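You operate a simulated robot arm through the tools that you are given. There is no shell and no other tool. Be economical: measure what you need, move in short steps, check, and stop when the job is done.

You run a simulated two-armed robot. Do the job below in one go: nothing can be reset, and whatever is moved stays where it is left.

Task
Fetch the blue puck and set it on the shelf under the assembly bench. Then fetch the green master ring and set it on the brown cover. Then put one of the middle dark rings from the low shelf of the ring rack on top of the white filter. Then take the blue-band ring and leave it in the orange tray. Then take the blue paper and put it on the shelf under the packing table. Then close the left drawer of the parts bench. Then pull the bottom left drawer of the assembly bench open. The order counts.
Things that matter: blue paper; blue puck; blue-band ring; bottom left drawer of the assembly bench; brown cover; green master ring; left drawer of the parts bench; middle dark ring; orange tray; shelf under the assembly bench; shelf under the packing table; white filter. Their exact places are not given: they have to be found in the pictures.

It is judged by the outcome, as a careful person would: the job done as asked, and still so three seconds after it is handed in. It fails if anything else is knocked over, pushed out of place, dropped, spilled or broken. Lids that push on must go on centred and level and be pressed home; caps that screw on are set level and turned clockwise until they are tight.

Robot
Two 7-joint arms with fingered hands on one trunk, on a base that drives. Base frame: it is fixed to the floor where the robot stands at the start and does not move with it; the origin is under the middle of the robot, x ahead of it, y to its left, z up; the surface under the hand at the start is at about z = 880. Units: mm, degrees, N and s.
The left shoulder is at the start at [70, 149, 1235], the right one opposite. With the tool pointing down near the work surface each hand reaches from about 400 to 800 mm from the robot's upright axis, wherever it stands, measured 20 degrees to its own side. Places, roughly: blue paper (15x5x2 cm) [-2400, -3500, 900]; blue puck [500, 0, 1000]; blue-band ring (5x5x2 cm) [400, -3000, 700]; bottom left drawer of the assembly bench [400, 500, 700]; brown cover [500, 0, 1000]; green master ring [750, -500, 1000]; left drawer of the parts bench [-4300, -3600, 800]; middle dark ring (6x6x3 cm) [1500, -1700, 300]; orange tray (20x22x7 cm) [700, -6500, 500]; shelf under the assembly bench [600, 0, 200]; shelf under the packing table [-2600, -3800, 200]; white filter (19x13x4 cm) [900, -5400, 800]. Payload 3.6 kg a hand.
The TCP of each hand is the grasp point between the finger pads, 25 mm short of the fingertips. In the tool frame z runs along the fingers and y along their closing line. Largest opening 88 mm; the body of the gripper starts 29 mm behind the TCP. The gripper is a hand of 4 fingers: y runs from the thumb to the fingers, the wrist lies at [-13, -97, -162] in the tool frame, and closing takes about 1.5 s.
Orientation is that of the tool frame in the base frame, as a unit quaternion [w, x, y, z]. With the fingers straight down and the wrist toward the robot, the tool's x, y and z point along [0, 1, 0], [1, 0, 0] and [0, 0, -1] of the base frame.

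Tools
- The arms move only by the tool move_arm. It takes "left_targets", "right_targets" or both (then of equal length, played together; a hand with none holds still); each is one flat list of numbers, 7 for each row, row after row: the shift along the base's x, y, z in mm, then the turn, a rotation vector about the base's x, y, z in degrees, then the closure in counts, from 0 (fully open) to 255 (shut). In form: [dx, dy, dz, wx, wy, wz, claw, dx, dy, dz, wx, wy, wz, claw, ...]. A call has 1 to 20 rows; each row shifts and turns the commanded pose from where the row before left it. Rows are played at 5 a second. More than 50 mm and 8.6 degrees between two rows, or a gripper value outside its range, and nothing of the call is played. A pose out of reach is approached as far as the arm can. The call stops where the force on the tool passes 40 N (or 10 N more than at its start, if that is more) or the arm is blocked; 0.2 s more then pass. Each finger travels about 45 mm/s and halts on what it meets, pressing with about 28 N; the grip force reading is that of the motor and also rises with nothing between the fingers. The clock runs only during rows and for 0.2 s after the last one: add rows that do not move to give the fingers time. The reply holds the time, the measured pose of the TCP, the force on the tool along the base axes, the opening and the grip force, in the units named above and with some noise, with the torque about the TCP (base axes, N m) and any sound that the robot's microphone picked up.
- Cameras (640 x 400 px; columns grow to the right, rows downward): "scene" is now at [125.3, -1.7, 1470.5]; the picture's right is [0.08, -1.00, 0.00], its down [-0.62, -0.05, -0.79] and it looks along [0.78, 0.06, -0.62] (base axes); focal length 214 px, centre (320, 200). "left" rides on the left gripper at [-64, -83, -98] in its tool frame; the picture's right is [-0.62, -0.37, 0.69], its down [0.71, -0.63, 0.30] and it looks along [0.32, 0.68, 0.65] (tool axes); focal length 265 px, centre (320, 200). "right" rides on the right gripper at [64, -83, -98] in its tool frame; the picture's right is [-0.62, 0.37, -0.69], its down [-0.71, -0.63, 0.30] and it looks along [-0.32, 0.68, 0.65] (tool axes); focal length 265 px, centre (320, 200).
- camera(camera): a new picture of that camera. It takes no simulated time.
- move_column(by): slides the trunk up (or, below 0, down) by that many mm; the arms and the scene camera ride with it, the base frame stays. It gives what a move gives, with no picture.
- base_move(legs): drives the robot by 1 to 6 legs, each [ahead, left, turn to the left] in mm, mm and degrees, along the robot's own axes; the way and the turn of a leg run together, so that a leg with both is an arc; at most 1500 mm and 180 degrees a leg. The arms and the cameras ride along, it lands a little off, and it stops where it bumps. It gives what a move gives.
- hand_shape(shape, hand): the hand has 4 fingers and takes this shape, open, in about a second: jaw (thumb against the fingers, like two jaws); tri (thumb and two fingers); tip (a fingertip pinch); poke (one finger out to press); point (the index stretched); flat (the hand flat); cup (the hand cupped); fist (a fist). The gripper value then closes the fingers along that shape, each until it touches; the sizes above hold for jaw. It gives what a move gives, with no picture.
- aim_head(pan, tilt): turns the head with the scene camera to pan (to the left, within 86 degrees either way) and tilt (down, from -29 to 69), counted from straight ahead of the robot. It gives what a move gives.
- measure_at(camera, pixels): for up to 12 pixels [column, row] of the newest picture of that camera ("zoom" is the newest enlarged one), the place [x, y, z] in the base frame of the surface seen there, good to about 2 mm, but the place of the scene camera against the robot may be out by one fixed shift of up to 25 mm in any direction. It takes no simulated time.
- zoom(camera, box): a new picture of the part [left, top, right, bottom] of that camera's present view, enlarged. It takes no simulated time.
- sign_off(): hands the job in; it is judged then, once.

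Work in short steps. Measure before you move; look again where a grasp or a placing could have gone wrong, and mend it. You have 124 turns and 124 pictures in all, those below and enlarged ones among them. Open the grippers and draw the arms clear of the work before you hand the job in, unless the task says otherwise; then end with one line.

The tools are called after ">>>" as name(argument=value, ...) on one line, values as JSON. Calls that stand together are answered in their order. move_arm: Moves the arms, as the interface text tells. Its arguments: {"type":"object","properties":{"left_targets":{"type":"array","items":{"type":"number"}},"right_targets":{"type":"array","items":{"type":"number"}}},"required":[]} The other tools are called the same way: move_column (by) slides the trunk up or down; hand_shape (shape, hand) gives the hand a shape; base_move (legs) drives the base; aim_head (pan, tilt) turns the head that bears the scene camera; camera (camera) takes a picture; measure_at (camera, pixels) gives the place of the surface under pixels of a picture; zoom (camera, box) takes an enlarged picture of a part of a camera's view; sign_off () hands the job in.

At the start:

```text
time: 0.0
left_eef_pos: [514.9, 192.1, 1328.0]
left_tcp_rot: [-0.001, 0.708, 0.706, 0.0]
left_force: [0.4, -0.5, 0.3]
left_wrist_torque: [-0.01, -0.02, -0.03]
left_gripper_width: 87.8
left_grip_force: 0.1
left_shape: jaw
right_eef_pos: [476.5, -259.7, 1319.1]
right_tcp_rot: [0.0, 0.708, 0.706, 0.0]
right_force: [-0.8, 0.2, -0.1]
right_wrist_torque: [-0.03, 0.01, -0.02]
right_gripper_width: 87.7
right_grip_force: 0.1
right_shape: jaw
trunk travel left (down, up): [-725.0, 215.0]
robot x, y, heading: [2.8, 0.3, 0.0]
head pan, tilt: [4.6, 38.2]
```

scene: 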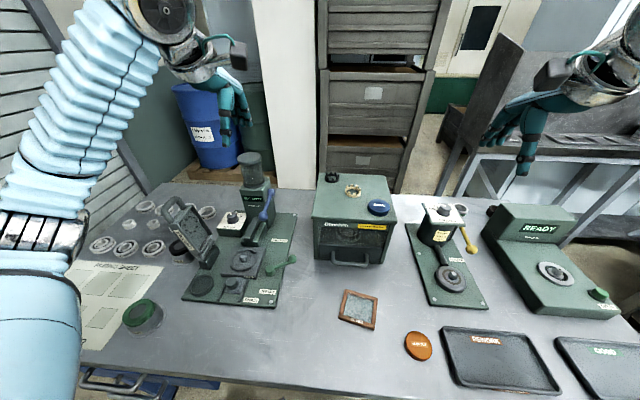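
right: 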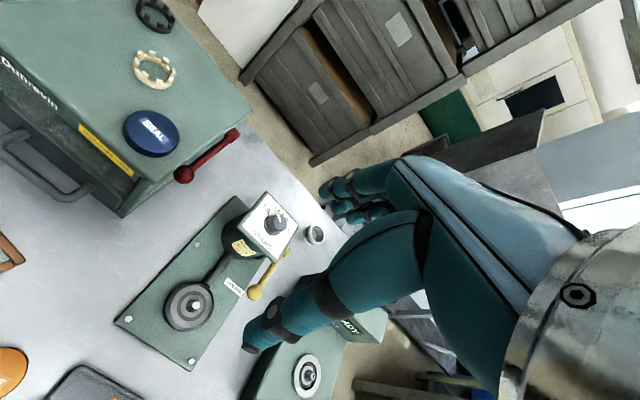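
left: 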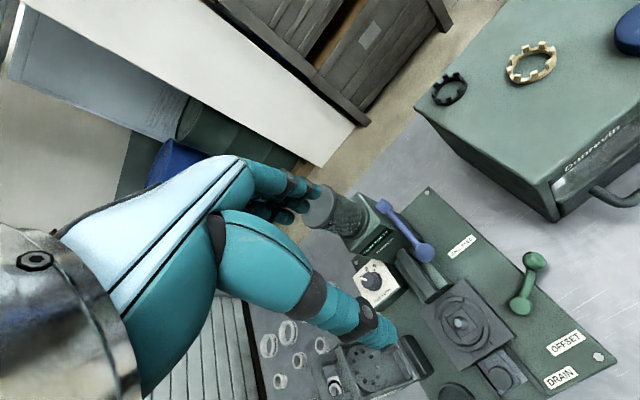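

The blue puck ("SEAL") appears at scene (378,207) on the green box. I zoom there and on the bench front to identify the puck, the brown cover and the green ring.

>>> zoom(camera="scene", box=[300, 160, 460, 260])

>>> zoom(camera="scene", box=[400, 180, 640, 330])

>>> measure_at(camera="scene", pixels=[[378, 207], [353, 190], [418, 345], [358, 308], [450, 280], [553, 271], [142, 315], [320, 385], [600, 295], [240, 262], [340, 205]])

```text
4.00 times, centred on (380, 210) of scene
```

zoom: 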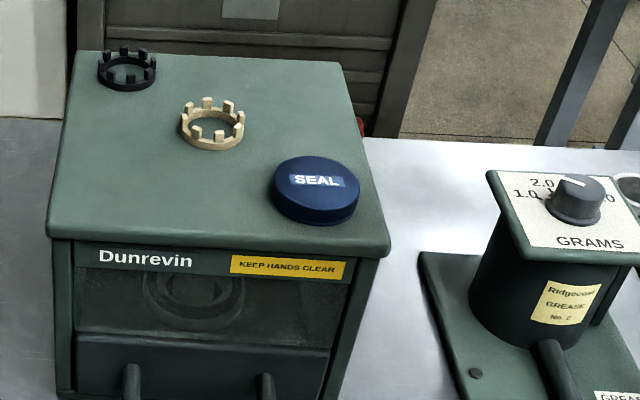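

```text
2.67 times, centred on (520, 255) of scene
```

zoom: 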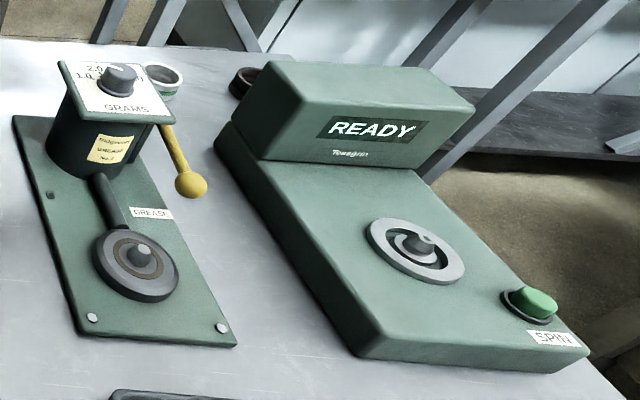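

```text
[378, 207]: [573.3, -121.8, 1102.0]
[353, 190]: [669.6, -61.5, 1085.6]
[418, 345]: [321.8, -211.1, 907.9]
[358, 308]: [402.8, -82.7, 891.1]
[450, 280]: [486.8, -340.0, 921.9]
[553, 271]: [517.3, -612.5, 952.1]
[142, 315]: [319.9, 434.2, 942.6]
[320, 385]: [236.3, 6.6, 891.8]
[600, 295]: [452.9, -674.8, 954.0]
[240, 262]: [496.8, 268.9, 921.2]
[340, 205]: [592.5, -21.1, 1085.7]
```

I zoom on the front of the bench (orange disc, brown frame) and on the rings behind the grease pump at about (461,210).

>>> zoom(camera="scene", box=[320, 280, 480, 380])

>>> zoom(camera="scene", box=[440, 195, 504, 235])

>>> measure_at(camera="zoom", pixels=[[200, 145], [140, 160], [260, 180], [170, 220], [230, 220], [180, 115], [200, 190]])

>>> zoom(camera="scene", box=[80, 180, 320, 330])

```text
4.00 times, centred on (400, 330) of scene
```

zoom: 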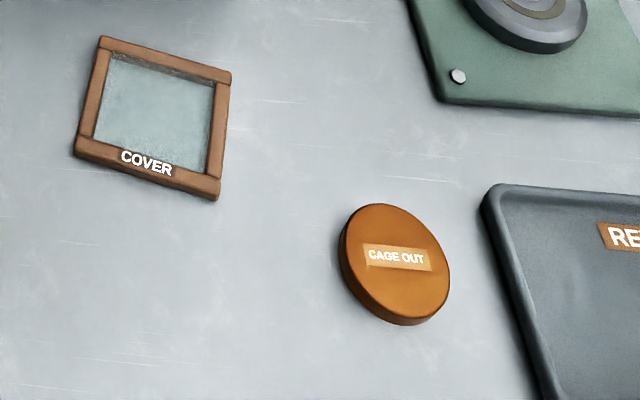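

```text
10.00 times, centred on (472, 215) of scene
```

zoom: 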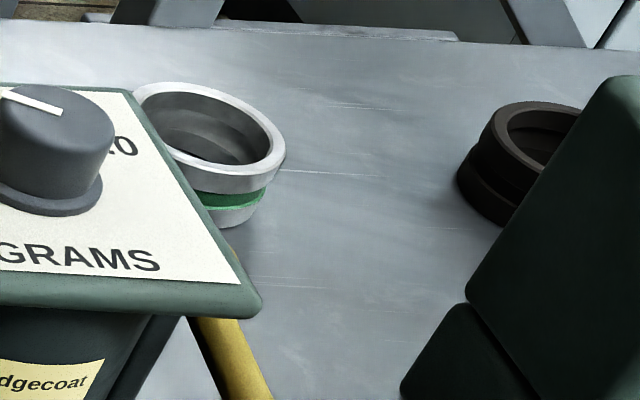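

```text
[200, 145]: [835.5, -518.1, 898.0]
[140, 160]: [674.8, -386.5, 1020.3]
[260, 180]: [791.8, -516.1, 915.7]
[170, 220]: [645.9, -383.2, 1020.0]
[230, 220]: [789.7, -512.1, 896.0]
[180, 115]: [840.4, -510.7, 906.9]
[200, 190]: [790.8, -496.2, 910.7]
```

```text
2.67 times, centred on (200, 255) of scene
```

zoom: 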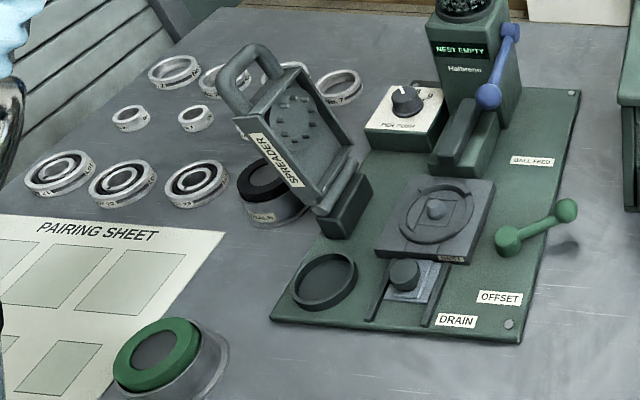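

The brown cover is the wooden "COVER" frame at (358,308), and the green master ring stands at (463,210) behind the grease pump. I measure the puck with the right-hand camera, to compare it with the scene camera, plus other common points.

>>> measure_at(camera="right", pixels=[[152, 128], [130, 125], [180, 130], [152, 112], [150, 150], [275, 225], [313, 232], [5, 255], [190, 305], [160, 65], [220, 80]])

>>> measure_at(camera="scene", pixels=[[368, 205], [378, 202], [378, 211], [388, 207], [378, 216], [445, 212], [358, 292], [345, 305], [373, 310], [358, 325], [341, 292], [376, 296]])

>>> zoom(camera="right", box=[80, 80, 240, 180])

```text
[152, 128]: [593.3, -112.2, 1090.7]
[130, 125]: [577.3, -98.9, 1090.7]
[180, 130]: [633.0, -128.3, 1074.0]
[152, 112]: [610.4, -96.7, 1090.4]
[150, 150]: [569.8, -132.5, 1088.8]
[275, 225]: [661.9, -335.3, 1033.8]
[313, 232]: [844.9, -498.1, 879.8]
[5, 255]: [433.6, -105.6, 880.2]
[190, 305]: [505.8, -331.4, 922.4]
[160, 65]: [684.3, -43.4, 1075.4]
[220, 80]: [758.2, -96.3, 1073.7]
```

```text
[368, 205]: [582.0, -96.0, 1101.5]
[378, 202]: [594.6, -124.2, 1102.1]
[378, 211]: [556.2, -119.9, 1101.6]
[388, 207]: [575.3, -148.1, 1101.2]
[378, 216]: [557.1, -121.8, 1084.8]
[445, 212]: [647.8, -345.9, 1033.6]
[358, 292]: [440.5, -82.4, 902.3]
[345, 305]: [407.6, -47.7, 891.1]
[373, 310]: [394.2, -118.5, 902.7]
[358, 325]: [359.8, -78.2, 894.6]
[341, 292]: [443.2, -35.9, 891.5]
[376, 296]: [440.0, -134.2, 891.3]
```

```text
4.00 times, centred on (160, 130) of right
```

zoom: 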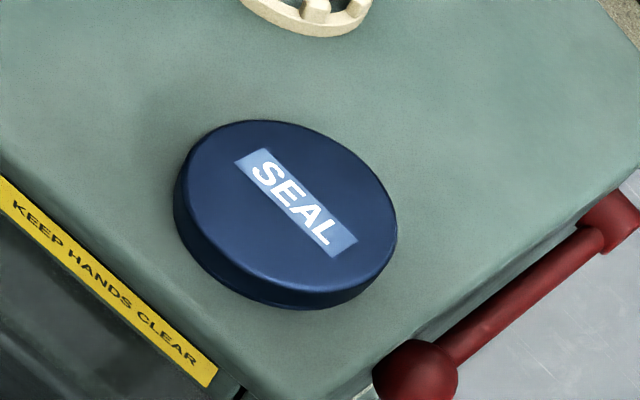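

I measure the puck's rim in this enlarged right-hand view for its centre.

>>> measure_at(camera="zoom", pixels=[[192, 165], [270, 127], [360, 165], [388, 230], [320, 286], [215, 235], [291, 205], [180, 378], [325, 390]])

>>> measure_at(camera="scene", pixels=[[370, 205], [378, 200], [388, 205], [378, 213], [371, 210], [385, 211]])

```text
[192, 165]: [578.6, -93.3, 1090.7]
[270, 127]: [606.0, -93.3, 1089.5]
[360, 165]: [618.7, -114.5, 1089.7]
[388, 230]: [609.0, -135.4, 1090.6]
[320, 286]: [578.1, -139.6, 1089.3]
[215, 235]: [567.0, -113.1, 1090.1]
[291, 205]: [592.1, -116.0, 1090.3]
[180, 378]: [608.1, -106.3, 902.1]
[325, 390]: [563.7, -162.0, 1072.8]
```

```text
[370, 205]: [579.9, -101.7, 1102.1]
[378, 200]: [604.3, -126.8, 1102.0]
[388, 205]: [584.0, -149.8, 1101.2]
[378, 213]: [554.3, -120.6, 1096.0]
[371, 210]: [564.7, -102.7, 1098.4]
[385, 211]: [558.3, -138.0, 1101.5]
```

The puck's true centre is about (593,-116), top z 1090 and box top 1074, so the scene camera reads about (-14,-10,+11) off. I bring the right hand above the puck and look down under the bench with the head later.

>>> move_arm(right_targets=[23.3, 28.7, 0, 0, 0, 0, 0, 23.3, 28.7, 0, 0, 0, 0, 0, 23.3, 28.7, 0, 0, 0, 0, 0, 23.3, 28.7, 0, 0, 0, 0, 0, 23.3, 28.9, 0, 0, 0, 0, 0, 0, 0, -45, 0, 0, 0, 30, 0, 0, -45, 0, 0, 0, 30, 0, 0, -45, 0, 0, 0, 30, 0, 0, -30, 0, 0, 0, 30, 0, 0, 0, 0, 0, 0, 30])

>>> camera(camera="right")

>>> camera(camera="scene")

```text
time: 2.2
left_eef_pos: [513.9, 190.5, 1327.7]
left_tcp_rot: [0.0, 0.708, 0.706, 0.0]
left_force: [-1.2, -0.3, -0.3]
left_wrist_torque: [0.0, 0.0, 0.01]
left_gripper_width: 87.8
left_grip_force: 0.0
left_shape: jaw
right_eef_pos: [592.3, -119.3, 1152.5]
right_tcp_rot: [0.0, 0.709, 0.706, 0.0]
right_force: [1.3, 0.1, -0.9]
right_wrist_torque: [-0.01, -0.01, 0.0]
right_gripper_width: 77.8
right_grip_force: 0.0
right_shape: jaw
trunk travel left (down, up): [-725.0, 215.0]
robot x, y, heading: [-3.1, -0.0, 0.2]
head pan, tilt: [4.6, 38.2]
```

```text
114 pictures are left
```

right: 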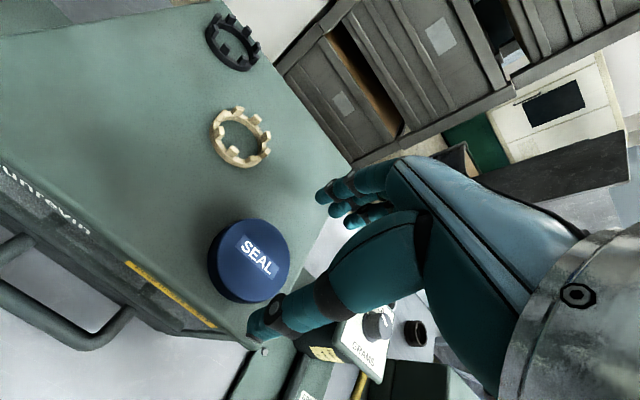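

```text
113 pictures are left
```

scene: 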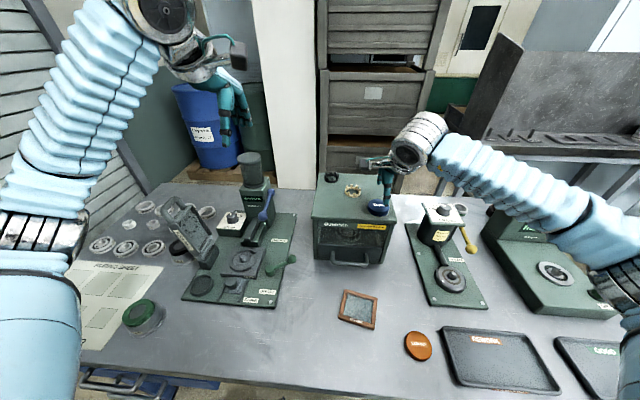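

The TCP projects at about (325,242) in the right view; the puck is seen at (248,258). I remeasure the puck from here.

>>> measure_at(camera="right", pixels=[[258, 255], [220, 228], [250, 222], [284, 245], [287, 270], [262, 290], [225, 275], [240, 145], [262, 330], [320, 197], [232, 45]])

```text
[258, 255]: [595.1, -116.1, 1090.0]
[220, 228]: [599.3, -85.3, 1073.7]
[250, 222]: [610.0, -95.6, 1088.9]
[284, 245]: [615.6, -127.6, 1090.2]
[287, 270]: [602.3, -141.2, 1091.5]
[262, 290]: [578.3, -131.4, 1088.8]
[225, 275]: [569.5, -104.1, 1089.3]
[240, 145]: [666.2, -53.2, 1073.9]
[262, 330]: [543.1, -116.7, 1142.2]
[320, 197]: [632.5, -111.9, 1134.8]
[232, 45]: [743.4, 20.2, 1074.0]
```

Puck centre (593,-117) agrees; fingers straddle it. I descend 50 mm and close.

>>> move_arm(right_targets=[0, 1, -25, 0, 0, 0, 30, 1, 0, -24, 0, 0, 0, 30, 0, 0, 0, 0, 0, 0, 30, 0, 0, 0, 0, 0, 0, 255, 0, 0, 0, 0, 0, 0, 255, 0, 0, 0, 0, 0, 0, 255, 0, 0, 0, 0, 0, 0, 255, 0, 0, 0, 0, 0, 0, 255, 0, 0, 0, 0, 0, 0, 255, 0, 0, 0, 0, 0, 0, 255, 0, 0, 0, 0, 0, 0, 255, 0, 0, 30, 0, 0, 0, 255, 0, 0, 30, 0, 0, 0, 255])

>>> camera(camera="right")

>>> aim_head(pan=0, tilt=65)

>>> camera(camera="scene")

```text
time: 5.0
left_eef_pos: [516.2, 192.2, 1327.9]
left_tcp_rot: [0.0, 0.708, 0.706, 0.001]
left_force: [-0.6, -0.9, 0.2]
left_wrist_torque: [0.0, 0.0, 0.01]
left_gripper_width: 87.6
left_grip_force: 0.0
left_shape: jaw
right_eef_pos: [595.8, -116.1, 1161.9]
right_tcp_rot: [0.0, 0.708, 0.706, -0.001]
right_force: [0.2, -0.5, -1.4]
right_wrist_torque: [-0.04, 0.0, 0.0]
right_gripper_width: 50.6
right_grip_force: 27.9
right_shape: jaw
trunk travel left (down, up): [-725.0, 215.0]
robot x, y, heading: [-1.2, -2.0, -0.1]
head pan, tilt: [4.6, 38.2]
```

```text
112 pictures are left
```

right: 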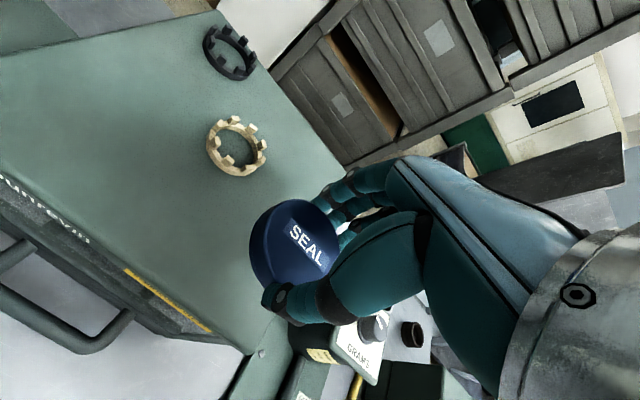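

```text
time: 5.9
left_eef_pos: [515.0, 191.2, 1326.8]
left_tcp_rot: [0.001, 0.708, 0.706, -0.001]
left_force: [0.0, -0.7, 0.4]
left_wrist_torque: [0.01, -0.01, 0.03]
left_gripper_width: 87.6
left_grip_force: 0.1
left_shape: jaw
right_eef_pos: [594.9, -117.3, 1161.2]
right_tcp_rot: [0.0, 0.708, 0.707, 0.0]
right_force: [-0.5, 0.5, -0.9]
right_wrist_torque: [-0.01, -0.02, -0.03]
right_gripper_width: 50.8
right_grip_force: 27.7
right_shape: jaw
trunk travel left (down, up): [-725.0, 215.0]
robot x, y, heading: [-1.7, -3.1, -0.1]
head pan, tilt: [0.0, 65.0]
```

```text
111 pictures are left
```

scene: 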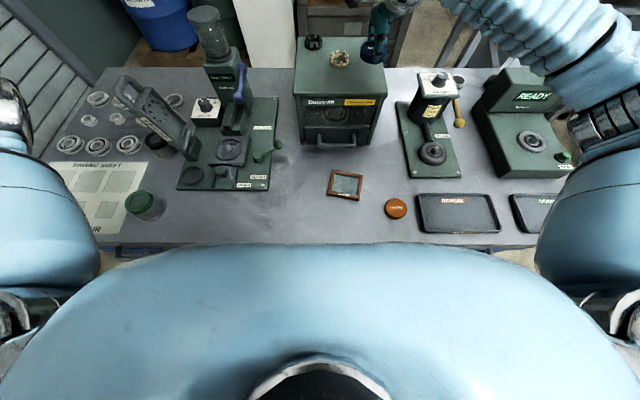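

The puck is held (width 50.7). I raise the hand, and look both ways before backing off from the bench.

>>> move_arm(right_targets=[-20, -10, 40, 0, 0, 0, 255, -30, -20, 30, 0, 0, 0, 255, -35, -20, 20, 0, 0, 0, 255, -40, -20, 0, 0, 0, 0, 255, -40, -20, 0, 0, 0, 0, 255])

>>> aim_head(pan=-86, tilt=20)

>>> camera(camera="scene")

>>> aim_head(pan=86, tilt=30)

>>> camera(camera="scene")

```text
time: 7.1
left_eef_pos: [509.9, 190.5, 1328.9]
left_tcp_rot: [0.0, 0.709, 0.706, 0.0]
left_force: [-0.3, -0.4, 0.6]
left_wrist_torque: [0.04, 0.01, 0.01]
left_gripper_width: 87.3
left_grip_force: 0.0
left_shape: jaw
right_eef_pos: [425.1, -205.5, 1253.8]
right_tcp_rot: [0.0, 0.708, 0.706, 0.001]
right_force: [-1.4, 0.2, -1.2]
right_wrist_torque: [0.0, -0.02, 0.01]
right_gripper_width: 50.5
right_grip_force: 28.3
right_shape: jaw
trunk travel left (down, up): [-725.0, 215.0]
robot x, y, heading: [-4.2, -0.8, 0.0]
head pan, tilt: [0.0, 65.0]
```

```text
time: 8.7
left_eef_pos: [516.5, 191.8, 1327.4]
left_tcp_rot: [-0.001, 0.709, 0.705, -0.001]
left_force: [0.1, -0.7, -0.2]
left_wrist_torque: [0.01, 0.01, 0.0]
left_gripper_width: 87.8
left_grip_force: 0.0
left_shape: jaw
right_eef_pos: [429.5, -204.2, 1253.7]
right_tcp_rot: [0.001, 0.709, 0.706, 0.0]
right_force: [0.6, 0.1, -1.9]
right_wrist_torque: [-0.01, 0.02, 0.03]
right_gripper_width: 50.6
right_grip_force: 28.0
right_shape: jaw
trunk travel left (down, up): [-725.0, 215.0]
robot x, y, heading: [1.9, 2.5, 0.1]
head pan, tilt: [-85.9, 20.0]
```

```text
110 pictures are left
```

scene: 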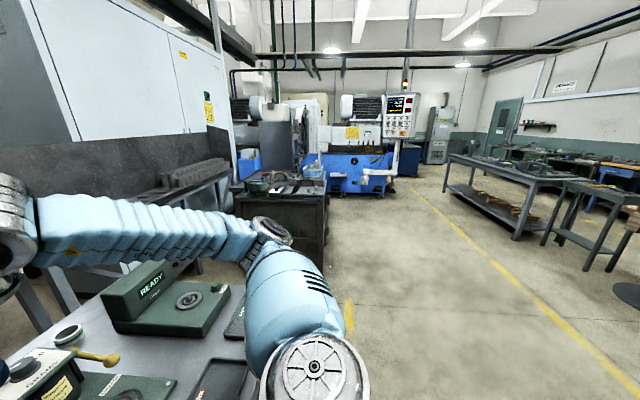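

```text
time: 11.3
left_eef_pos: [514.6, 191.1, 1327.5]
left_tcp_rot: [0.0, 0.708, 0.706, 0.0]
left_force: [0.3, 1.0, 0.5]
left_wrist_torque: [-0.02, -0.01, 0.0]
left_gripper_width: 87.3
left_grip_force: 0.2
left_shape: jaw
right_eef_pos: [428.7, -204.5, 1253.5]
right_tcp_rot: [0.0, 0.708, 0.706, 0.0]
right_force: [0.6, 0.0, -1.6]
right_wrist_torque: [-0.02, -0.02, -0.02]
right_gripper_width: 50.3
right_grip_force: 28.2
right_shape: jaw
trunk travel left (down, up): [-725.0, 215.0]
robot x, y, heading: [1.6, 0.7, -0.2]
head pan, tilt: [85.9, 30.0]
```

```text
109 pictures are left
```

scene: 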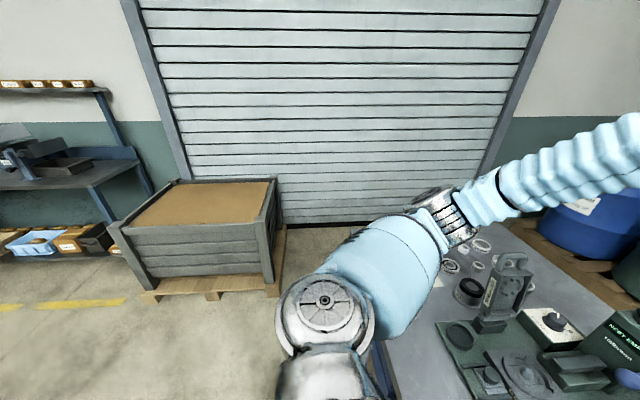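

The floor behind is clear. I back off 800 mm and look under the bench.

>>> base_move(legs=[[-800, 0, 0]])

>>> aim_head(pan=0, tilt=38)

>>> camera(camera="scene")

```text
time: 22.1
left_eef_pos: [-303.5, 189.9, 1326.7]
left_tcp_rot: [0.0, 0.711, 0.703, 0.0]
left_force: [0.0, 0.3, 0.1]
left_wrist_torque: [0.0, -0.03, -0.01]
left_gripper_width: 88.0
left_grip_force: 0.1
left_shape: jaw
right_eef_pos: [-392.3, -206.3, 1252.7]
right_tcp_rot: [0.0, 0.711, 0.704, 0.0]
right_force: [-0.5, -1.1, -0.7]
right_wrist_torque: [0.0, 0.0, 0.02]
right_gripper_width: 50.6
right_grip_force: 28.4
right_shape: jaw
trunk travel left (down, up): [-725.0, 215.0]
robot x, y, heading: [-820.7, 3.9, -0.3]
head pan, tilt: [85.9, 30.0]
```

```text
time: 23.7
left_eef_pos: [-303.8, 191.7, 1328.8]
left_tcp_rot: [0.0, 0.711, 0.703, 0.001]
left_force: [-0.3, 0.7, 0.3]
left_wrist_torque: [0.02, 0.02, -0.03]
left_gripper_width: 87.6
left_grip_force: 0.1
left_shape: jaw
right_eef_pos: [-394.2, -204.0, 1253.3]
right_tcp_rot: [0.0, 0.711, 0.703, 0.0]
right_force: [0.8, -0.7, -1.8]
right_wrist_torque: [0.02, -0.02, -0.01]
right_gripper_width: 50.8
right_grip_force: 27.9
right_shape: jaw
trunk travel left (down, up): [-725.0, 215.0]
robot x, y, heading: [-819.4, 3.8, -0.6]
head pan, tilt: [0.0, 38.0]
```

```text
108 pictures are left
```

scene: 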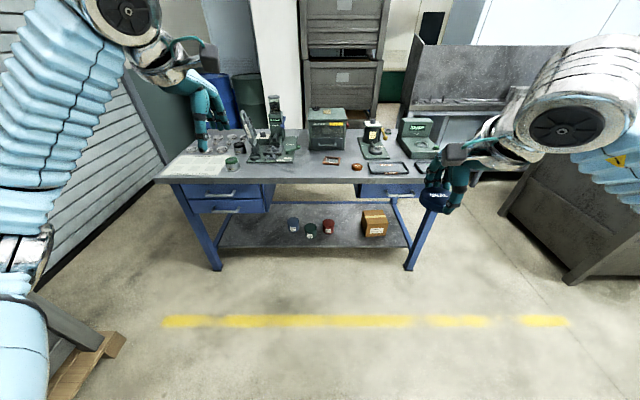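

The shelf has cans at (293-327,227) and a box at (374,224). I measure the shelf, its edges and the drawers.

>>> measure_at(camera="scene", pixels=[[345, 238], [340, 246], [345, 215], [260, 244], [250, 220], [400, 240], [362, 236], [385, 236], [332, 232], [330, 178], [390, 196], [235, 211]])

>>> zoom(camera="scene", box=[160, 150, 460, 280])

```text
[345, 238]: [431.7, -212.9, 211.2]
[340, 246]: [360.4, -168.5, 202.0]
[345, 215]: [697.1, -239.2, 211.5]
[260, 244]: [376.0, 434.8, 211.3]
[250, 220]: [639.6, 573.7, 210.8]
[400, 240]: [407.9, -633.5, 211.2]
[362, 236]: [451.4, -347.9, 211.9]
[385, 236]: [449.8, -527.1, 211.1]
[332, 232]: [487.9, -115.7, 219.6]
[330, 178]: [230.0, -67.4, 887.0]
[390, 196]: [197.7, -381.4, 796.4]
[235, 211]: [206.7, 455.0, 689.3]
```

```text
2.13 times, centred on (310, 215) of scene
```

zoom: 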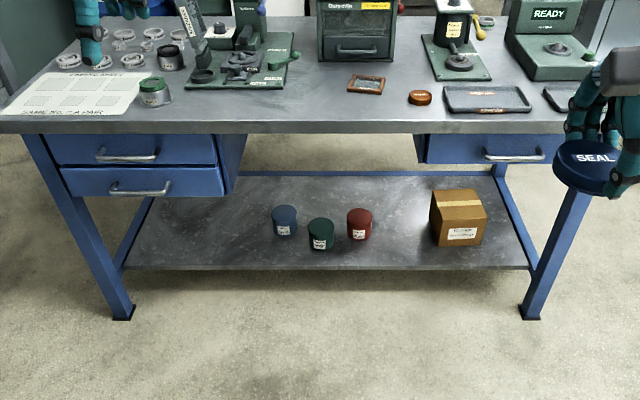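

The shelf top is at about z=200 (true), front edge x≈375, bench edge x≈244; the stretch y≈180–550 left of the cans is free. I tuck the left arm back, lower the trunk by 650, and shift sideways there.

>>> move_arm(left_targets=[-33, 30, 0, 0, 0, 0, 0, -33, 30, 0, 0, 0, 0, 0, -33, 30, 0, 0, 0, 0, 0, -33, 30, 0, 0, 0, 0, 0, -33, 30, 0, 0, 0, 0, 0, -20, 30, 0, 0, 0, 0, 0])

>>> move_column(by=-650)

>>> base_move(legs=[[0, 350, 0.5]])

>>> camera(camera="scene")

```text
time: 25.1
left_eef_pos: [-494.8, 366.5, 1327.0]
left_tcp_rot: [0.001, 0.712, 0.703, 0.003]
left_force: [0.0, -0.5, -0.4]
left_wrist_torque: [0.0, 0.0, 0.0]
left_gripper_width: 87.7
left_grip_force: 0.0
left_shape: jaw
right_eef_pos: [-397.8, -206.8, 1254.5]
right_tcp_rot: [0.0, 0.712, 0.703, 0.001]
right_force: [-0.1, 0.5, -1.7]
right_wrist_torque: [0.03, -0.01, 0.01]
right_gripper_width: 50.6
right_grip_force: 28.5
right_shape: jaw
trunk travel left (down, up): [-725.0, 215.0]
robot x, y, heading: [-823.2, -0.6, -0.3]
head pan, tilt: [0.0, 38.0]
```

```text
refused: -650 is not a number from -400 to 400
```

```text
time: 30.1
left_eef_pos: [-497.6, 718.2, 1326.9]
left_tcp_rot: [-0.001, 0.704, 0.71, 0.001]
left_force: [0.1, 0.0, -0.1]
left_wrist_torque: [0.0, 0.01, -0.01]
left_gripper_width: 87.9
left_grip_force: 0.0
left_shape: jaw
right_eef_pos: [-390.2, 146.2, 1252.2]
right_tcp_rot: [-0.001, 0.704, 0.71, 0.001]
right_force: [-0.7, -0.1, -0.8]
right_wrist_torque: [-0.01, -0.02, -0.02]
right_gripper_width: 50.7
right_grip_force: 28.3
right_shape: jaw
trunk travel left (down, up): [-725.0, 215.0]
robot x, y, heading: [-822.7, 350.7, 0.7]
head pan, tilt: [0.0, 38.0]
```

```text
106 pictures are left
```

scene: 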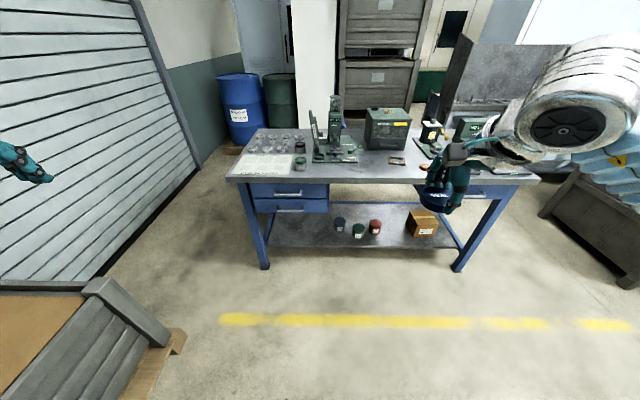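

The crate is at the left; I check how near it is to the left arm and lower the trunk in two steps.

>>> measure_at(camera="scene", pixels=[[150, 330], [90, 290], [170, 350], [125, 305], [300, 235], [330, 240]])

>>> move_column(by=-325)

>>> move_column(by=-325)

```text
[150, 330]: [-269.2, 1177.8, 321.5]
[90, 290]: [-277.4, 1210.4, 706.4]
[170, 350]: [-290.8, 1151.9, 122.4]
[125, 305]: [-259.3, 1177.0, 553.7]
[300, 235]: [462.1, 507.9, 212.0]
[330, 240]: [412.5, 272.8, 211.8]
```

```text
time: 33.3
left_eef_pos: [-497.0, 722.2, 999.6]
left_tcp_rot: [0.0, 0.704, 0.71, 0.0]
left_force: [0.1, 0.6, 0.0]
left_wrist_torque: [0.01, -0.01, -0.04]
left_gripper_width: 87.9
left_grip_force: 0.0
left_shape: jaw
right_eef_pos: [-391.0, 149.7, 928.3]
right_tcp_rot: [0.0, 0.705, 0.71, 0.001]
right_force: [-1.2, -0.2, -1.4]
right_wrist_torque: [0.02, 0.01, -0.01]
right_gripper_width: 50.7
right_grip_force: 27.9
right_shape: jaw
trunk travel left (down, up): [-400.0, 540.0]
robot x, y, heading: [-825.2, 354.3, 0.6]
head pan, tilt: [0.0, 38.0]
```

```text
time: 36.5
left_eef_pos: [-497.2, 721.6, 673.7]
left_tcp_rot: [0.0, 0.704, 0.71, 0.0]
left_force: [-0.4, -0.8, 0.3]
left_wrist_torque: [0.02, 0.01, -0.01]
left_gripper_width: 87.5
left_grip_force: 0.1
left_shape: jaw
right_eef_pos: [-391.2, 149.5, 602.6]
right_tcp_rot: [-0.001, 0.705, 0.709, 0.0]
right_force: [0.4, 1.0, -0.8]
right_wrist_torque: [0.01, -0.03, 0.07]
right_gripper_width: 50.5
right_grip_force: 28.0
right_shape: jaw
trunk travel left (down, up): [-75.0, 865.0]
robot x, y, heading: [-819.2, 345.8, 0.5]
head pan, tilt: [0.0, 38.0]
```

Trunk is down. I lower the right hand to about z=300 and reach forward.

>>> move_arm(right_targets=[24, 11, -37.5, 0, 0, 0, 255, 24, 11, -37.5, 0, 0, 0, 255, 24, 11, -37.5, 0, 0, 0, 255, 24, 11, -37.5, 0, 0, 0, 255, 24, 11, -37.5, 0, 0, 0, 255, 24, 11, -37.5, 0, 0, 0, 255, 24, 11, -37.5, 0, 0, 0, 255, 24, 11, -37.5, 0, 0, 0, 255])

>>> camera(camera="scene")

```text
time: 38.3
left_eef_pos: [-496.4, 721.6, 675.0]
left_tcp_rot: [0.001, 0.705, 0.71, 0.0]
left_force: [0.4, 0.3, -0.6]
left_wrist_torque: [0.01, 0.01, -0.01]
left_gripper_width: 88.0
left_grip_force: 0.0
left_shape: jaw
right_eef_pos: [-197.6, 237.8, 301.1]
right_tcp_rot: [0.001, 0.704, 0.71, -0.001]
right_force: [-0.7, 0.3, -1.4]
right_wrist_torque: [-0.01, 0.02, 0.01]
right_gripper_width: 50.4
right_grip_force: 28.3
right_shape: jaw
trunk travel left (down, up): [-75.0, 865.0]
robot x, y, heading: [-818.3, 347.1, 0.2]
head pan, tilt: [0.0, 38.0]
```

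```text
105 pictures are left
```

scene: 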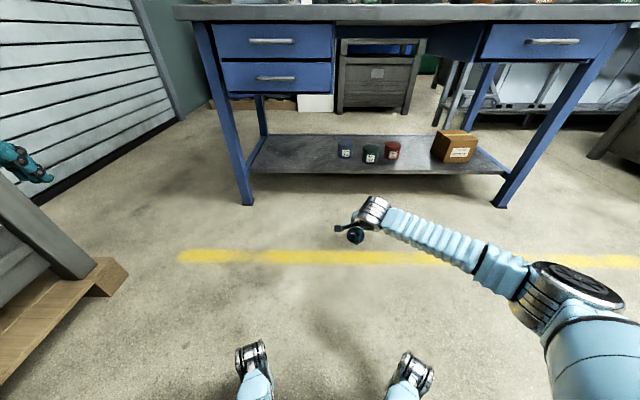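

The arm's elbow points right. I measure the elbow height, the drawer bottom, and the shelf's free zone.

>>> measure_at(camera="scene", pixels=[[560, 272], [540, 300], [500, 255], [375, 203], [275, 93], [345, 156], [300, 172], [300, 150], [262, 165], [337, 148], [290, 140], [275, 80]])

```text
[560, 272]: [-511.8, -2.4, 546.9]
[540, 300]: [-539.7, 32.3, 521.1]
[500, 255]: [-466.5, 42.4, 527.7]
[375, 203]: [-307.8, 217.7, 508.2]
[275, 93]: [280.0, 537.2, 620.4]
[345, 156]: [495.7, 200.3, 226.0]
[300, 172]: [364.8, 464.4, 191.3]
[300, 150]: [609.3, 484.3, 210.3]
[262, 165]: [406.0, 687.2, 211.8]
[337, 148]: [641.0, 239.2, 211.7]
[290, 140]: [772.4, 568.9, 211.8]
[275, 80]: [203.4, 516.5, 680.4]
```

Elbow (z≈547) clears everything. I extend the hand 78 mm ahead and 40 left, then drive 560 ahead and 80 left to come over the free shelf at about (440,358).

>>> move_arm(right_targets=[39, 20, 0, 0, 0, 0, 255, 39, 20, 0, 0, 0, 0, 255, 0, 0, 0, 0, 0, 0, 255])

>>> base_move(legs=[[0, 80, 0], [560, 0, 0]])

>>> camera(camera="scene")

>>> camera(camera="right")

```text
time: 39.1
left_eef_pos: [-497.5, 722.5, 673.5]
left_tcp_rot: [0.001, 0.705, 0.71, 0.0]
left_force: [0.3, -0.4, -1.1]
left_wrist_torque: [-0.03, 0.0, -0.03]
left_gripper_width: 87.6
left_grip_force: 0.0
left_shape: jaw
right_eef_pos: [-118.6, 278.7, 302.0]
right_tcp_rot: [0.0, 0.704, 0.71, 0.0]
right_force: [-0.4, -0.4, -1.2]
right_wrist_torque: [-0.01, 0.04, 0.01]
right_gripper_width: 50.7
right_grip_force: 28.4
right_shape: jaw
trunk travel left (down, up): [-75.0, 865.0]
robot x, y, heading: [-817.6, 351.8, 0.9]
head pan, tilt: [0.0, 38.0]
```

```text
time: 48.1
left_eef_pos: [68.1, 816.5, 675.5]
left_tcp_rot: [0.001, 0.7, 0.714, 0.0]
left_force: [0.5, -0.1, 0.6]
left_wrist_torque: [-0.01, -0.03, 0.01]
left_gripper_width: 87.7
left_grip_force: 0.1
left_shape: jaw
right_eef_pos: [452.1, 379.0, 303.0]
right_tcp_rot: [0.0, 0.699, 0.715, -0.001]
right_force: [0.8, 0.9, -1.9]
right_wrist_torque: [0.0, 0.04, -0.02]
right_gripper_width: 50.2
right_grip_force: 28.3
right_shape: jaw
trunk travel left (down, up): [-75.0, 865.0]
robot x, y, heading: [-251.0, 444.1, 1.2]
head pan, tilt: [0.0, 38.0]
```

```text
104 pictures are left
```

scene: 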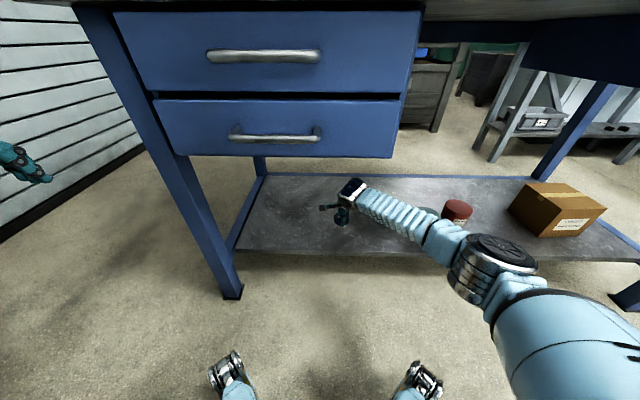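

```text
103 pictures are left
```

right: 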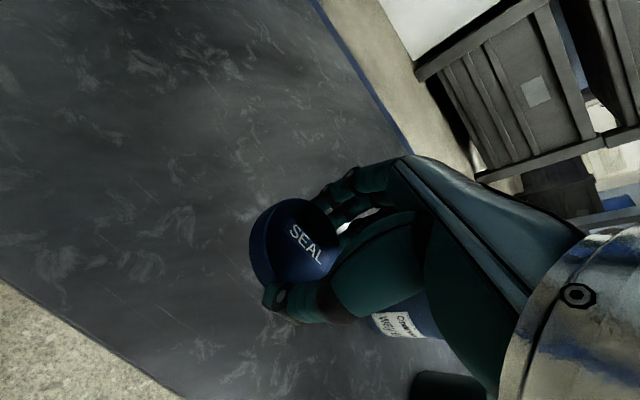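

The puck is over the free shelf. I check where the blue can and shelf surface are from the hand camera before lowering.

>>> measure_at(camera="right", pixels=[[395, 325], [420, 330], [200, 250], [240, 350], [300, 100], [130, 360]])

>>> move_arm(right_targets=[0, 0, -30, 0, 0, 0, 255, 0, 0, -30, 0, 0, 0, 255, 0, 0, -8, 0, 0, 0, 255, 0, 0, 0, 0, 0, 0, 255])

```text
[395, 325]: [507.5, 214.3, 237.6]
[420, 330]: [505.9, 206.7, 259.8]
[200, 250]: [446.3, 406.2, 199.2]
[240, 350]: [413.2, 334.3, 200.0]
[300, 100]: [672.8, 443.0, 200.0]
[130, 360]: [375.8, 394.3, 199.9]
```

```text
time: 49.1
left_eef_pos: [69.1, 815.6, 674.6]
left_tcp_rot: [0.0, 0.7, 0.714, 0.0]
left_force: [-0.7, -0.2, -0.5]
left_wrist_torque: [-0.01, 0.0, 0.0]
left_gripper_width: 87.7
left_grip_force: 0.0
left_shape: jaw
right_eef_pos: [451.2, 379.2, 235.5]
right_tcp_rot: [0.001, 0.7, 0.714, 0.0]
right_force: [0.1, -0.5, -0.9]
right_wrist_torque: [-0.03, -0.01, 0.02]
right_gripper_width: 50.2
right_grip_force: 28.1
right_shape: jaw
trunk travel left (down, up): [-75.0, 865.0]
robot x, y, heading: [-252.1, 436.6, 1.6]
head pan, tilt: [0.0, 38.0]
```

Shelf is at z=200, so the puck bottom meets it at TCP ≈ 229. I lower in small steps, release, and rise.

>>> move_arm(right_targets=[0, 0, -4, 0, 0, 0, 255, 0, 0, -2, 0, 0, 0, 255, 0, 0, 0, 0, 0, 0, 255])

>>> zoom(camera="scene", box=[290, 170, 400, 240])

```text
time: 49.9
left_eef_pos: [67.8, 816.6, 675.2]
left_tcp_rot: [0.0, 0.7, 0.714, -0.001]
left_force: [0.4, 0.2, -0.2]
left_wrist_torque: [0.0, 0.0, -0.03]
left_gripper_width: 87.9
left_grip_force: 0.0
left_shape: jaw
right_eef_pos: [451.8, 379.9, 229.7]
right_tcp_rot: [0.0, 0.699, 0.715, 0.001]
right_force: [-0.3, 1.1, -0.8]
right_wrist_torque: [0.01, -0.01, 0.02]
right_gripper_width: 50.0
right_grip_force: 28.3
right_shape: jaw
trunk travel left (down, up): [-75.0, 865.0]
robot x, y, heading: [-248.9, 442.7, 1.3]
head pan, tilt: [0.0, 38.0]
```

```text
5.71 times, centred on (345, 205) of scene
```

zoom: 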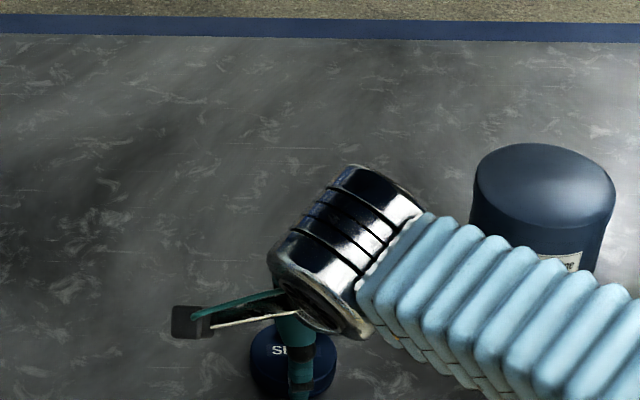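

No contact yet; I lower 1 mm at a time until force shows.

>>> move_arm(right_targets=[0, 0, -1, 0, 0, 0, 255, 0, 0, -1, 0, 0, 0, 255, 0, 0, -1, 0, 0, 0, 255, 0, 0, 0, 0, 0, 0, 255])

```text
time: 50.9
left_eef_pos: [67.9, 816.6, 675.9]
left_tcp_rot: [0.001, 0.699, 0.715, 0.001]
left_force: [0.1, 1.1, 0.5]
left_wrist_torque: [-0.02, 0.05, 0.0]
left_gripper_width: 87.6
left_grip_force: 0.0
left_shape: jaw
right_eef_pos: [453.1, 379.1, 227.8]
right_tcp_rot: [0.001, 0.7, 0.714, 0.001]
right_force: [-2.7, -0.4, 9.8]
right_wrist_torque: [0.02, 0.04, 0.01]
right_gripper_width: 50.0
right_grip_force: 28.5
right_shape: jaw
trunk travel left (down, up): [-75.0, 865.0]
robot x, y, heading: [-248.9, 439.6, 1.4]
head pan, tilt: [0.0, 38.0]
```

Contact (9.8 N). I release and rise straight up.

>>> move_arm(right_targets=[0, 0, 1, 0, 0, 0, 150, 0, 0, 0, 0, 0, 0, 80, 0, 0, 0, 0, 0, 0, 40, 0, 0, 0, 0, 0, 0, 20, 0, 0, 0, 0, 0, 0, 20, 0, 0, 0, 0, 0, 0, 20, 0, 0, 20, 0, 0, 0, 20, 0, 0, 30, 0, 0, 0, 20, 0, 0, 40, 0, 0, 0, 20])

>>> camera(camera="right")

```text
time: 52.9
left_eef_pos: [68.2, 816.1, 675.0]
left_tcp_rot: [0.001, 0.7, 0.715, -0.001]
left_force: [0.4, -0.6, -0.2]
left_wrist_torque: [0.02, 0.01, 0.0]
left_gripper_width: 87.9
left_grip_force: 0.2
left_shape: jaw
right_eef_pos: [452.4, 379.7, 318.2]
right_tcp_rot: [0.0, 0.7, 0.714, -0.001]
right_force: [-1.0, -0.1, -0.4]
right_wrist_torque: [-0.01, 0.01, 0.04]
right_gripper_width: 80.7
right_grip_force: 0.0
right_shape: jaw
trunk travel left (down, up): [-75.0, 865.0]
robot x, y, heading: [-245.3, 439.5, 1.6]
head pan, tilt: [0.0, 38.0]
```

```text
101 pictures are left
```

right: 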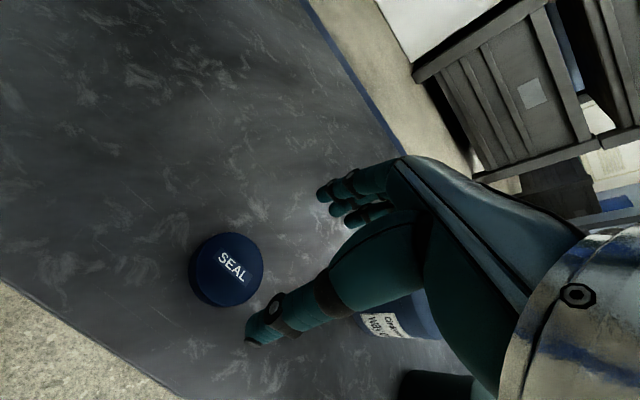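

The puck is on the shelf. I back out, raise the trunk, and lift the hand to travel pose.

>>> base_move(legs=[[-570, 0, -1.3]])

>>> move_column(by=325)

>>> move_column(by=325)

>>> move_arm(right_targets=[-30, 0, 40, 0, 0, 0, 0, -30, 0, 40, 0, 0, 0, 0, -30, 0, 40, 0, 0, 0, 0, -30, 0, 40, 0, 0, 0, 0, -30, -10, 38, 0, 0, 0, 0, -30, -10, 38, 0, 0, 0, 0, -30, -10, 38, 0, 0, 0, 0, -30, -10, 38, 0, 0, 0, 0])

>>> base_move(legs=[[0, -730, 0], [800, 0, 0]])

>>> camera(camera="scene")

>>> camera(camera="right")

```text
time: 60.6
left_eef_pos: [-496.6, 801.2, 675.6]
left_tcp_rot: [0.0, 0.704, 0.71, 0.0]
left_force: [0.1, 0.9, -0.1]
left_wrist_torque: [-0.02, 0.0, -0.02]
left_gripper_width: 87.6
left_grip_force: 0.1
left_shape: jaw
right_eef_pos: [-118.1, 361.0, 318.4]
right_tcp_rot: [0.0, 0.704, 0.71, 0.0]
right_force: [-1.1, -0.3, -0.4]
right_wrist_torque: [-0.02, -0.02, -0.02]
right_gripper_width: 80.8
right_grip_force: 0.1
right_shape: jaw
trunk travel left (down, up): [-75.0, 865.0]
robot x, y, heading: [-823.0, 433.6, 0.4]
head pan, tilt: [0.0, 38.0]
```

```text
time: 63.9
left_eef_pos: [-496.0, 803.2, 1000.9]
left_tcp_rot: [0.0, 0.704, 0.71, 0.0]
left_force: [-0.1, 0.1, 0.1]
left_wrist_torque: [-0.03, 0.01, 0.0]
left_gripper_width: 87.8
left_grip_force: 0.0
left_shape: jaw
right_eef_pos: [-118.5, 361.4, 641.9]
right_tcp_rot: [0.0, 0.705, 0.71, 0.001]
right_force: [-0.4, 0.3, 0.0]
right_wrist_torque: [-0.06, 0.01, -0.02]
right_gripper_width: 81.0
right_grip_force: 0.1
right_shape: jaw
trunk travel left (down, up): [-400.0, 540.0]
robot x, y, heading: [-824.7, 433.4, 0.8]
head pan, tilt: [0.0, 38.0]
```

```text
time: 67.1
left_eef_pos: [-496.3, 802.2, 1325.7]
left_tcp_rot: [0.0, 0.704, 0.71, 0.0]
left_force: [0.3, 0.2, 0.1]
left_wrist_torque: [0.02, 0.02, -0.03]
left_gripper_width: 88.1
left_grip_force: 0.0
left_shape: jaw
right_eef_pos: [-118.5, 361.0, 968.1]
right_tcp_rot: [0.001, 0.705, 0.71, 0.0]
right_force: [-0.4, 0.2, 0.0]
right_wrist_torque: [-0.02, 0.01, -0.02]
right_gripper_width: 81.1
right_grip_force: 0.1
right_shape: jaw
trunk travel left (down, up): [-725.0, 215.0]
robot x, y, heading: [-824.0, 432.6, 0.6]
head pan, tilt: [0.0, 38.0]
```

```text
time: 68.9
left_eef_pos: [-499.0, 801.7, 1325.5]
left_tcp_rot: [0.001, 0.704, 0.71, 0.001]
left_force: [-0.7, 0.2, 0.1]
left_wrist_torque: [-0.02, -0.04, -0.01]
left_gripper_width: 87.9
left_grip_force: 0.0
left_shape: jaw
right_eef_pos: [-364.5, 319.9, 1280.2]
right_tcp_rot: [0.0, 0.704, 0.71, -0.001]
right_force: [0.0, -0.2, -0.3]
right_wrist_torque: [-0.03, -0.03, -0.02]
right_gripper_width: 87.5
right_grip_force: 0.0
right_shape: jaw
trunk travel left (down, up): [-725.0, 215.0]
robot x, y, heading: [-822.1, 429.3, 0.6]
head pan, tilt: [0.0, 38.0]
```

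```text
time: 88.7
left_eef_pos: [302.6, 51.4, 1324.1]
left_tcp_rot: [0.001, 0.711, 0.703, -0.001]
left_force: [-0.8, 0.8, 0.6]
left_wrist_torque: [-0.04, 0.02, 0.0]
left_gripper_width: 87.5
left_grip_force: 0.0
left_shape: jaw
right_eef_pos: [429.7, -434.8, 1280.3]
right_tcp_rot: [0.0, 0.711, 0.703, 0.0]
right_force: [-0.4, -0.9, -0.5]
right_wrist_torque: [-0.01, -0.02, 0.02]
right_gripper_width: 87.5
right_grip_force: 0.1
right_shape: jaw
trunk travel left (down, up): [-725.0, 215.0]
robot x, y, heading: [-27.5, -311.8, -0.4]
head pan, tilt: [0.0, 38.0]
```

```text
100 pictures are left
```

scene: 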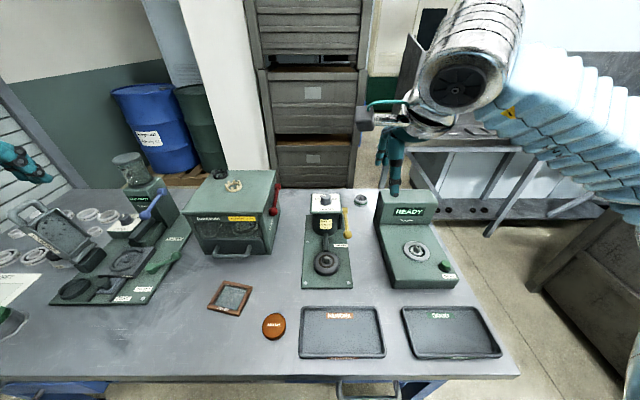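

```text
99 pictures are left
```

right: 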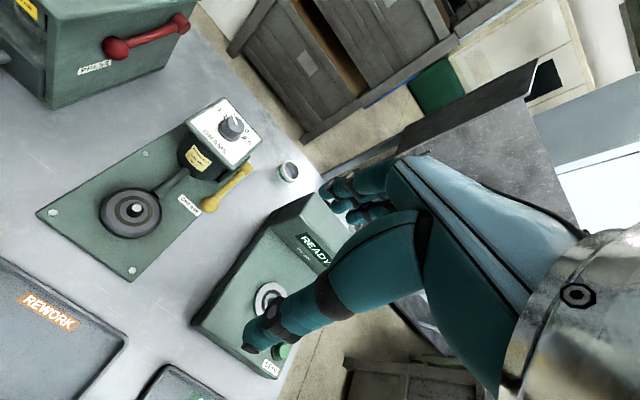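

The ring shows at (288,172) in the right view. I zoom there and measure ring and neighbours, and also the cover.

>>> zoom(camera="right", box=[200, 110, 328, 190])

>>> measure_at(camera="right", pixels=[[288, 163], [281, 171], [295, 178], [298, 170], [287, 172], [240, 115], [245, 170], [305, 200], [335, 240], [262, 150], [215, 200]])

>>> measure_at(camera="scene", pixels=[[211, 305], [219, 284], [250, 289], [241, 313], [230, 297], [222, 281], [208, 308], [238, 316], [254, 290]])

```text
5.00 times, centred on (264, 150) of right
```

zoom: 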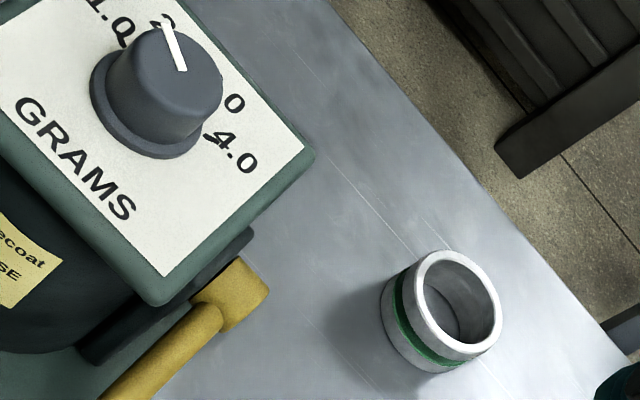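

```text
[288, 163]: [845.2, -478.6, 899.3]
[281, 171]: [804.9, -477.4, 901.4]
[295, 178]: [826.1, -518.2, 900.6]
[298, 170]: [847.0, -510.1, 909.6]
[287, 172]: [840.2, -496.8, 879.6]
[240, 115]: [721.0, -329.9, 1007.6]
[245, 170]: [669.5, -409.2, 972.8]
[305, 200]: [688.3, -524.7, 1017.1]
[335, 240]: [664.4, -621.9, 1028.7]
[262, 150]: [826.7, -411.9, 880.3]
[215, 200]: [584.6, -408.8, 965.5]
```

```text
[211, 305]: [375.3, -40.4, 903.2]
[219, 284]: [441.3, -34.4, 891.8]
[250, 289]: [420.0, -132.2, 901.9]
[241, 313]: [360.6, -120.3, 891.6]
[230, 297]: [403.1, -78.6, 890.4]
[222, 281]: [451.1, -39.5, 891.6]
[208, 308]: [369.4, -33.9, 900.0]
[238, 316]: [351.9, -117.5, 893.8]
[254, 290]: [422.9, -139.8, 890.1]
```

I get the ring's rim and centre from this enlarged view.

>>> measure_at(camera="zoom", pixels=[[428, 258], [480, 265], [498, 310], [465, 352], [420, 330], [408, 290], [390, 320], [440, 370], [310, 160], [240, 300], [265, 270]])

```text
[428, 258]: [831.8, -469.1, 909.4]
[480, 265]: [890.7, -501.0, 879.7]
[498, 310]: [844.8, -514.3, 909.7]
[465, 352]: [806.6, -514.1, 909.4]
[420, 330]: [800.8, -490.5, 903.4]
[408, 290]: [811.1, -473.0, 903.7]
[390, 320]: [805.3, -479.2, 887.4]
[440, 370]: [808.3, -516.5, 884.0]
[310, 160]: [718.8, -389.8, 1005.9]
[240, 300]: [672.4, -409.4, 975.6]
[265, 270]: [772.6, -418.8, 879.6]
```

The ring centre is (826,-495), about 53 mm across, z 880–910. It is far back, so I turn the robot 30° left to bring the right shoulder forward and edge a little closer.

>>> base_move(legs=[[40, -50, 0], [0, 0, 30]])

>>> camera(camera="right")

```text
time: 93.5
left_eef_pos: [123.8, 112.1, 1325.7]
left_tcp_rot: [0.0, 0.51, 0.86, 0.0]
left_force: [-0.4, -0.5, 0.2]
left_wrist_torque: [0.0, 0.03, 0.01]
left_gripper_width: 87.7
left_grip_force: 0.0
left_shape: jaw
right_eef_pos: [470.7, -248.5, 1280.1]
right_tcp_rot: [-0.001, 0.51, 0.86, 0.0]
right_force: [0.4, 0.1, -0.3]
right_wrist_torque: [0.02, 0.01, -0.02]
right_gripper_width: 87.7
right_grip_force: 0.0
right_shape: jaw
trunk travel left (down, up): [-725.0, 215.0]
robot x, y, heading: [13.6, -364.7, 29.0]
head pan, tilt: [0.0, 38.0]
```

```text
97 pictures are left
```

right: 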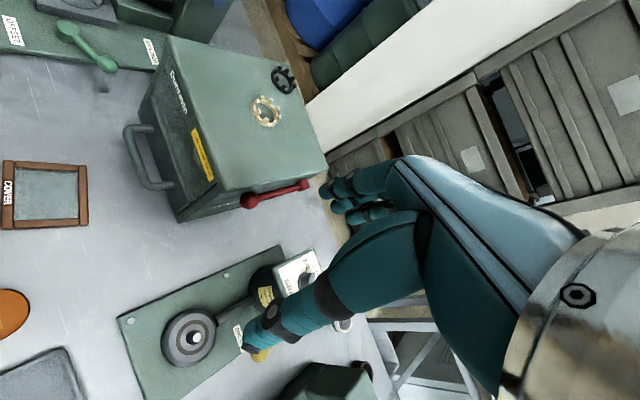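

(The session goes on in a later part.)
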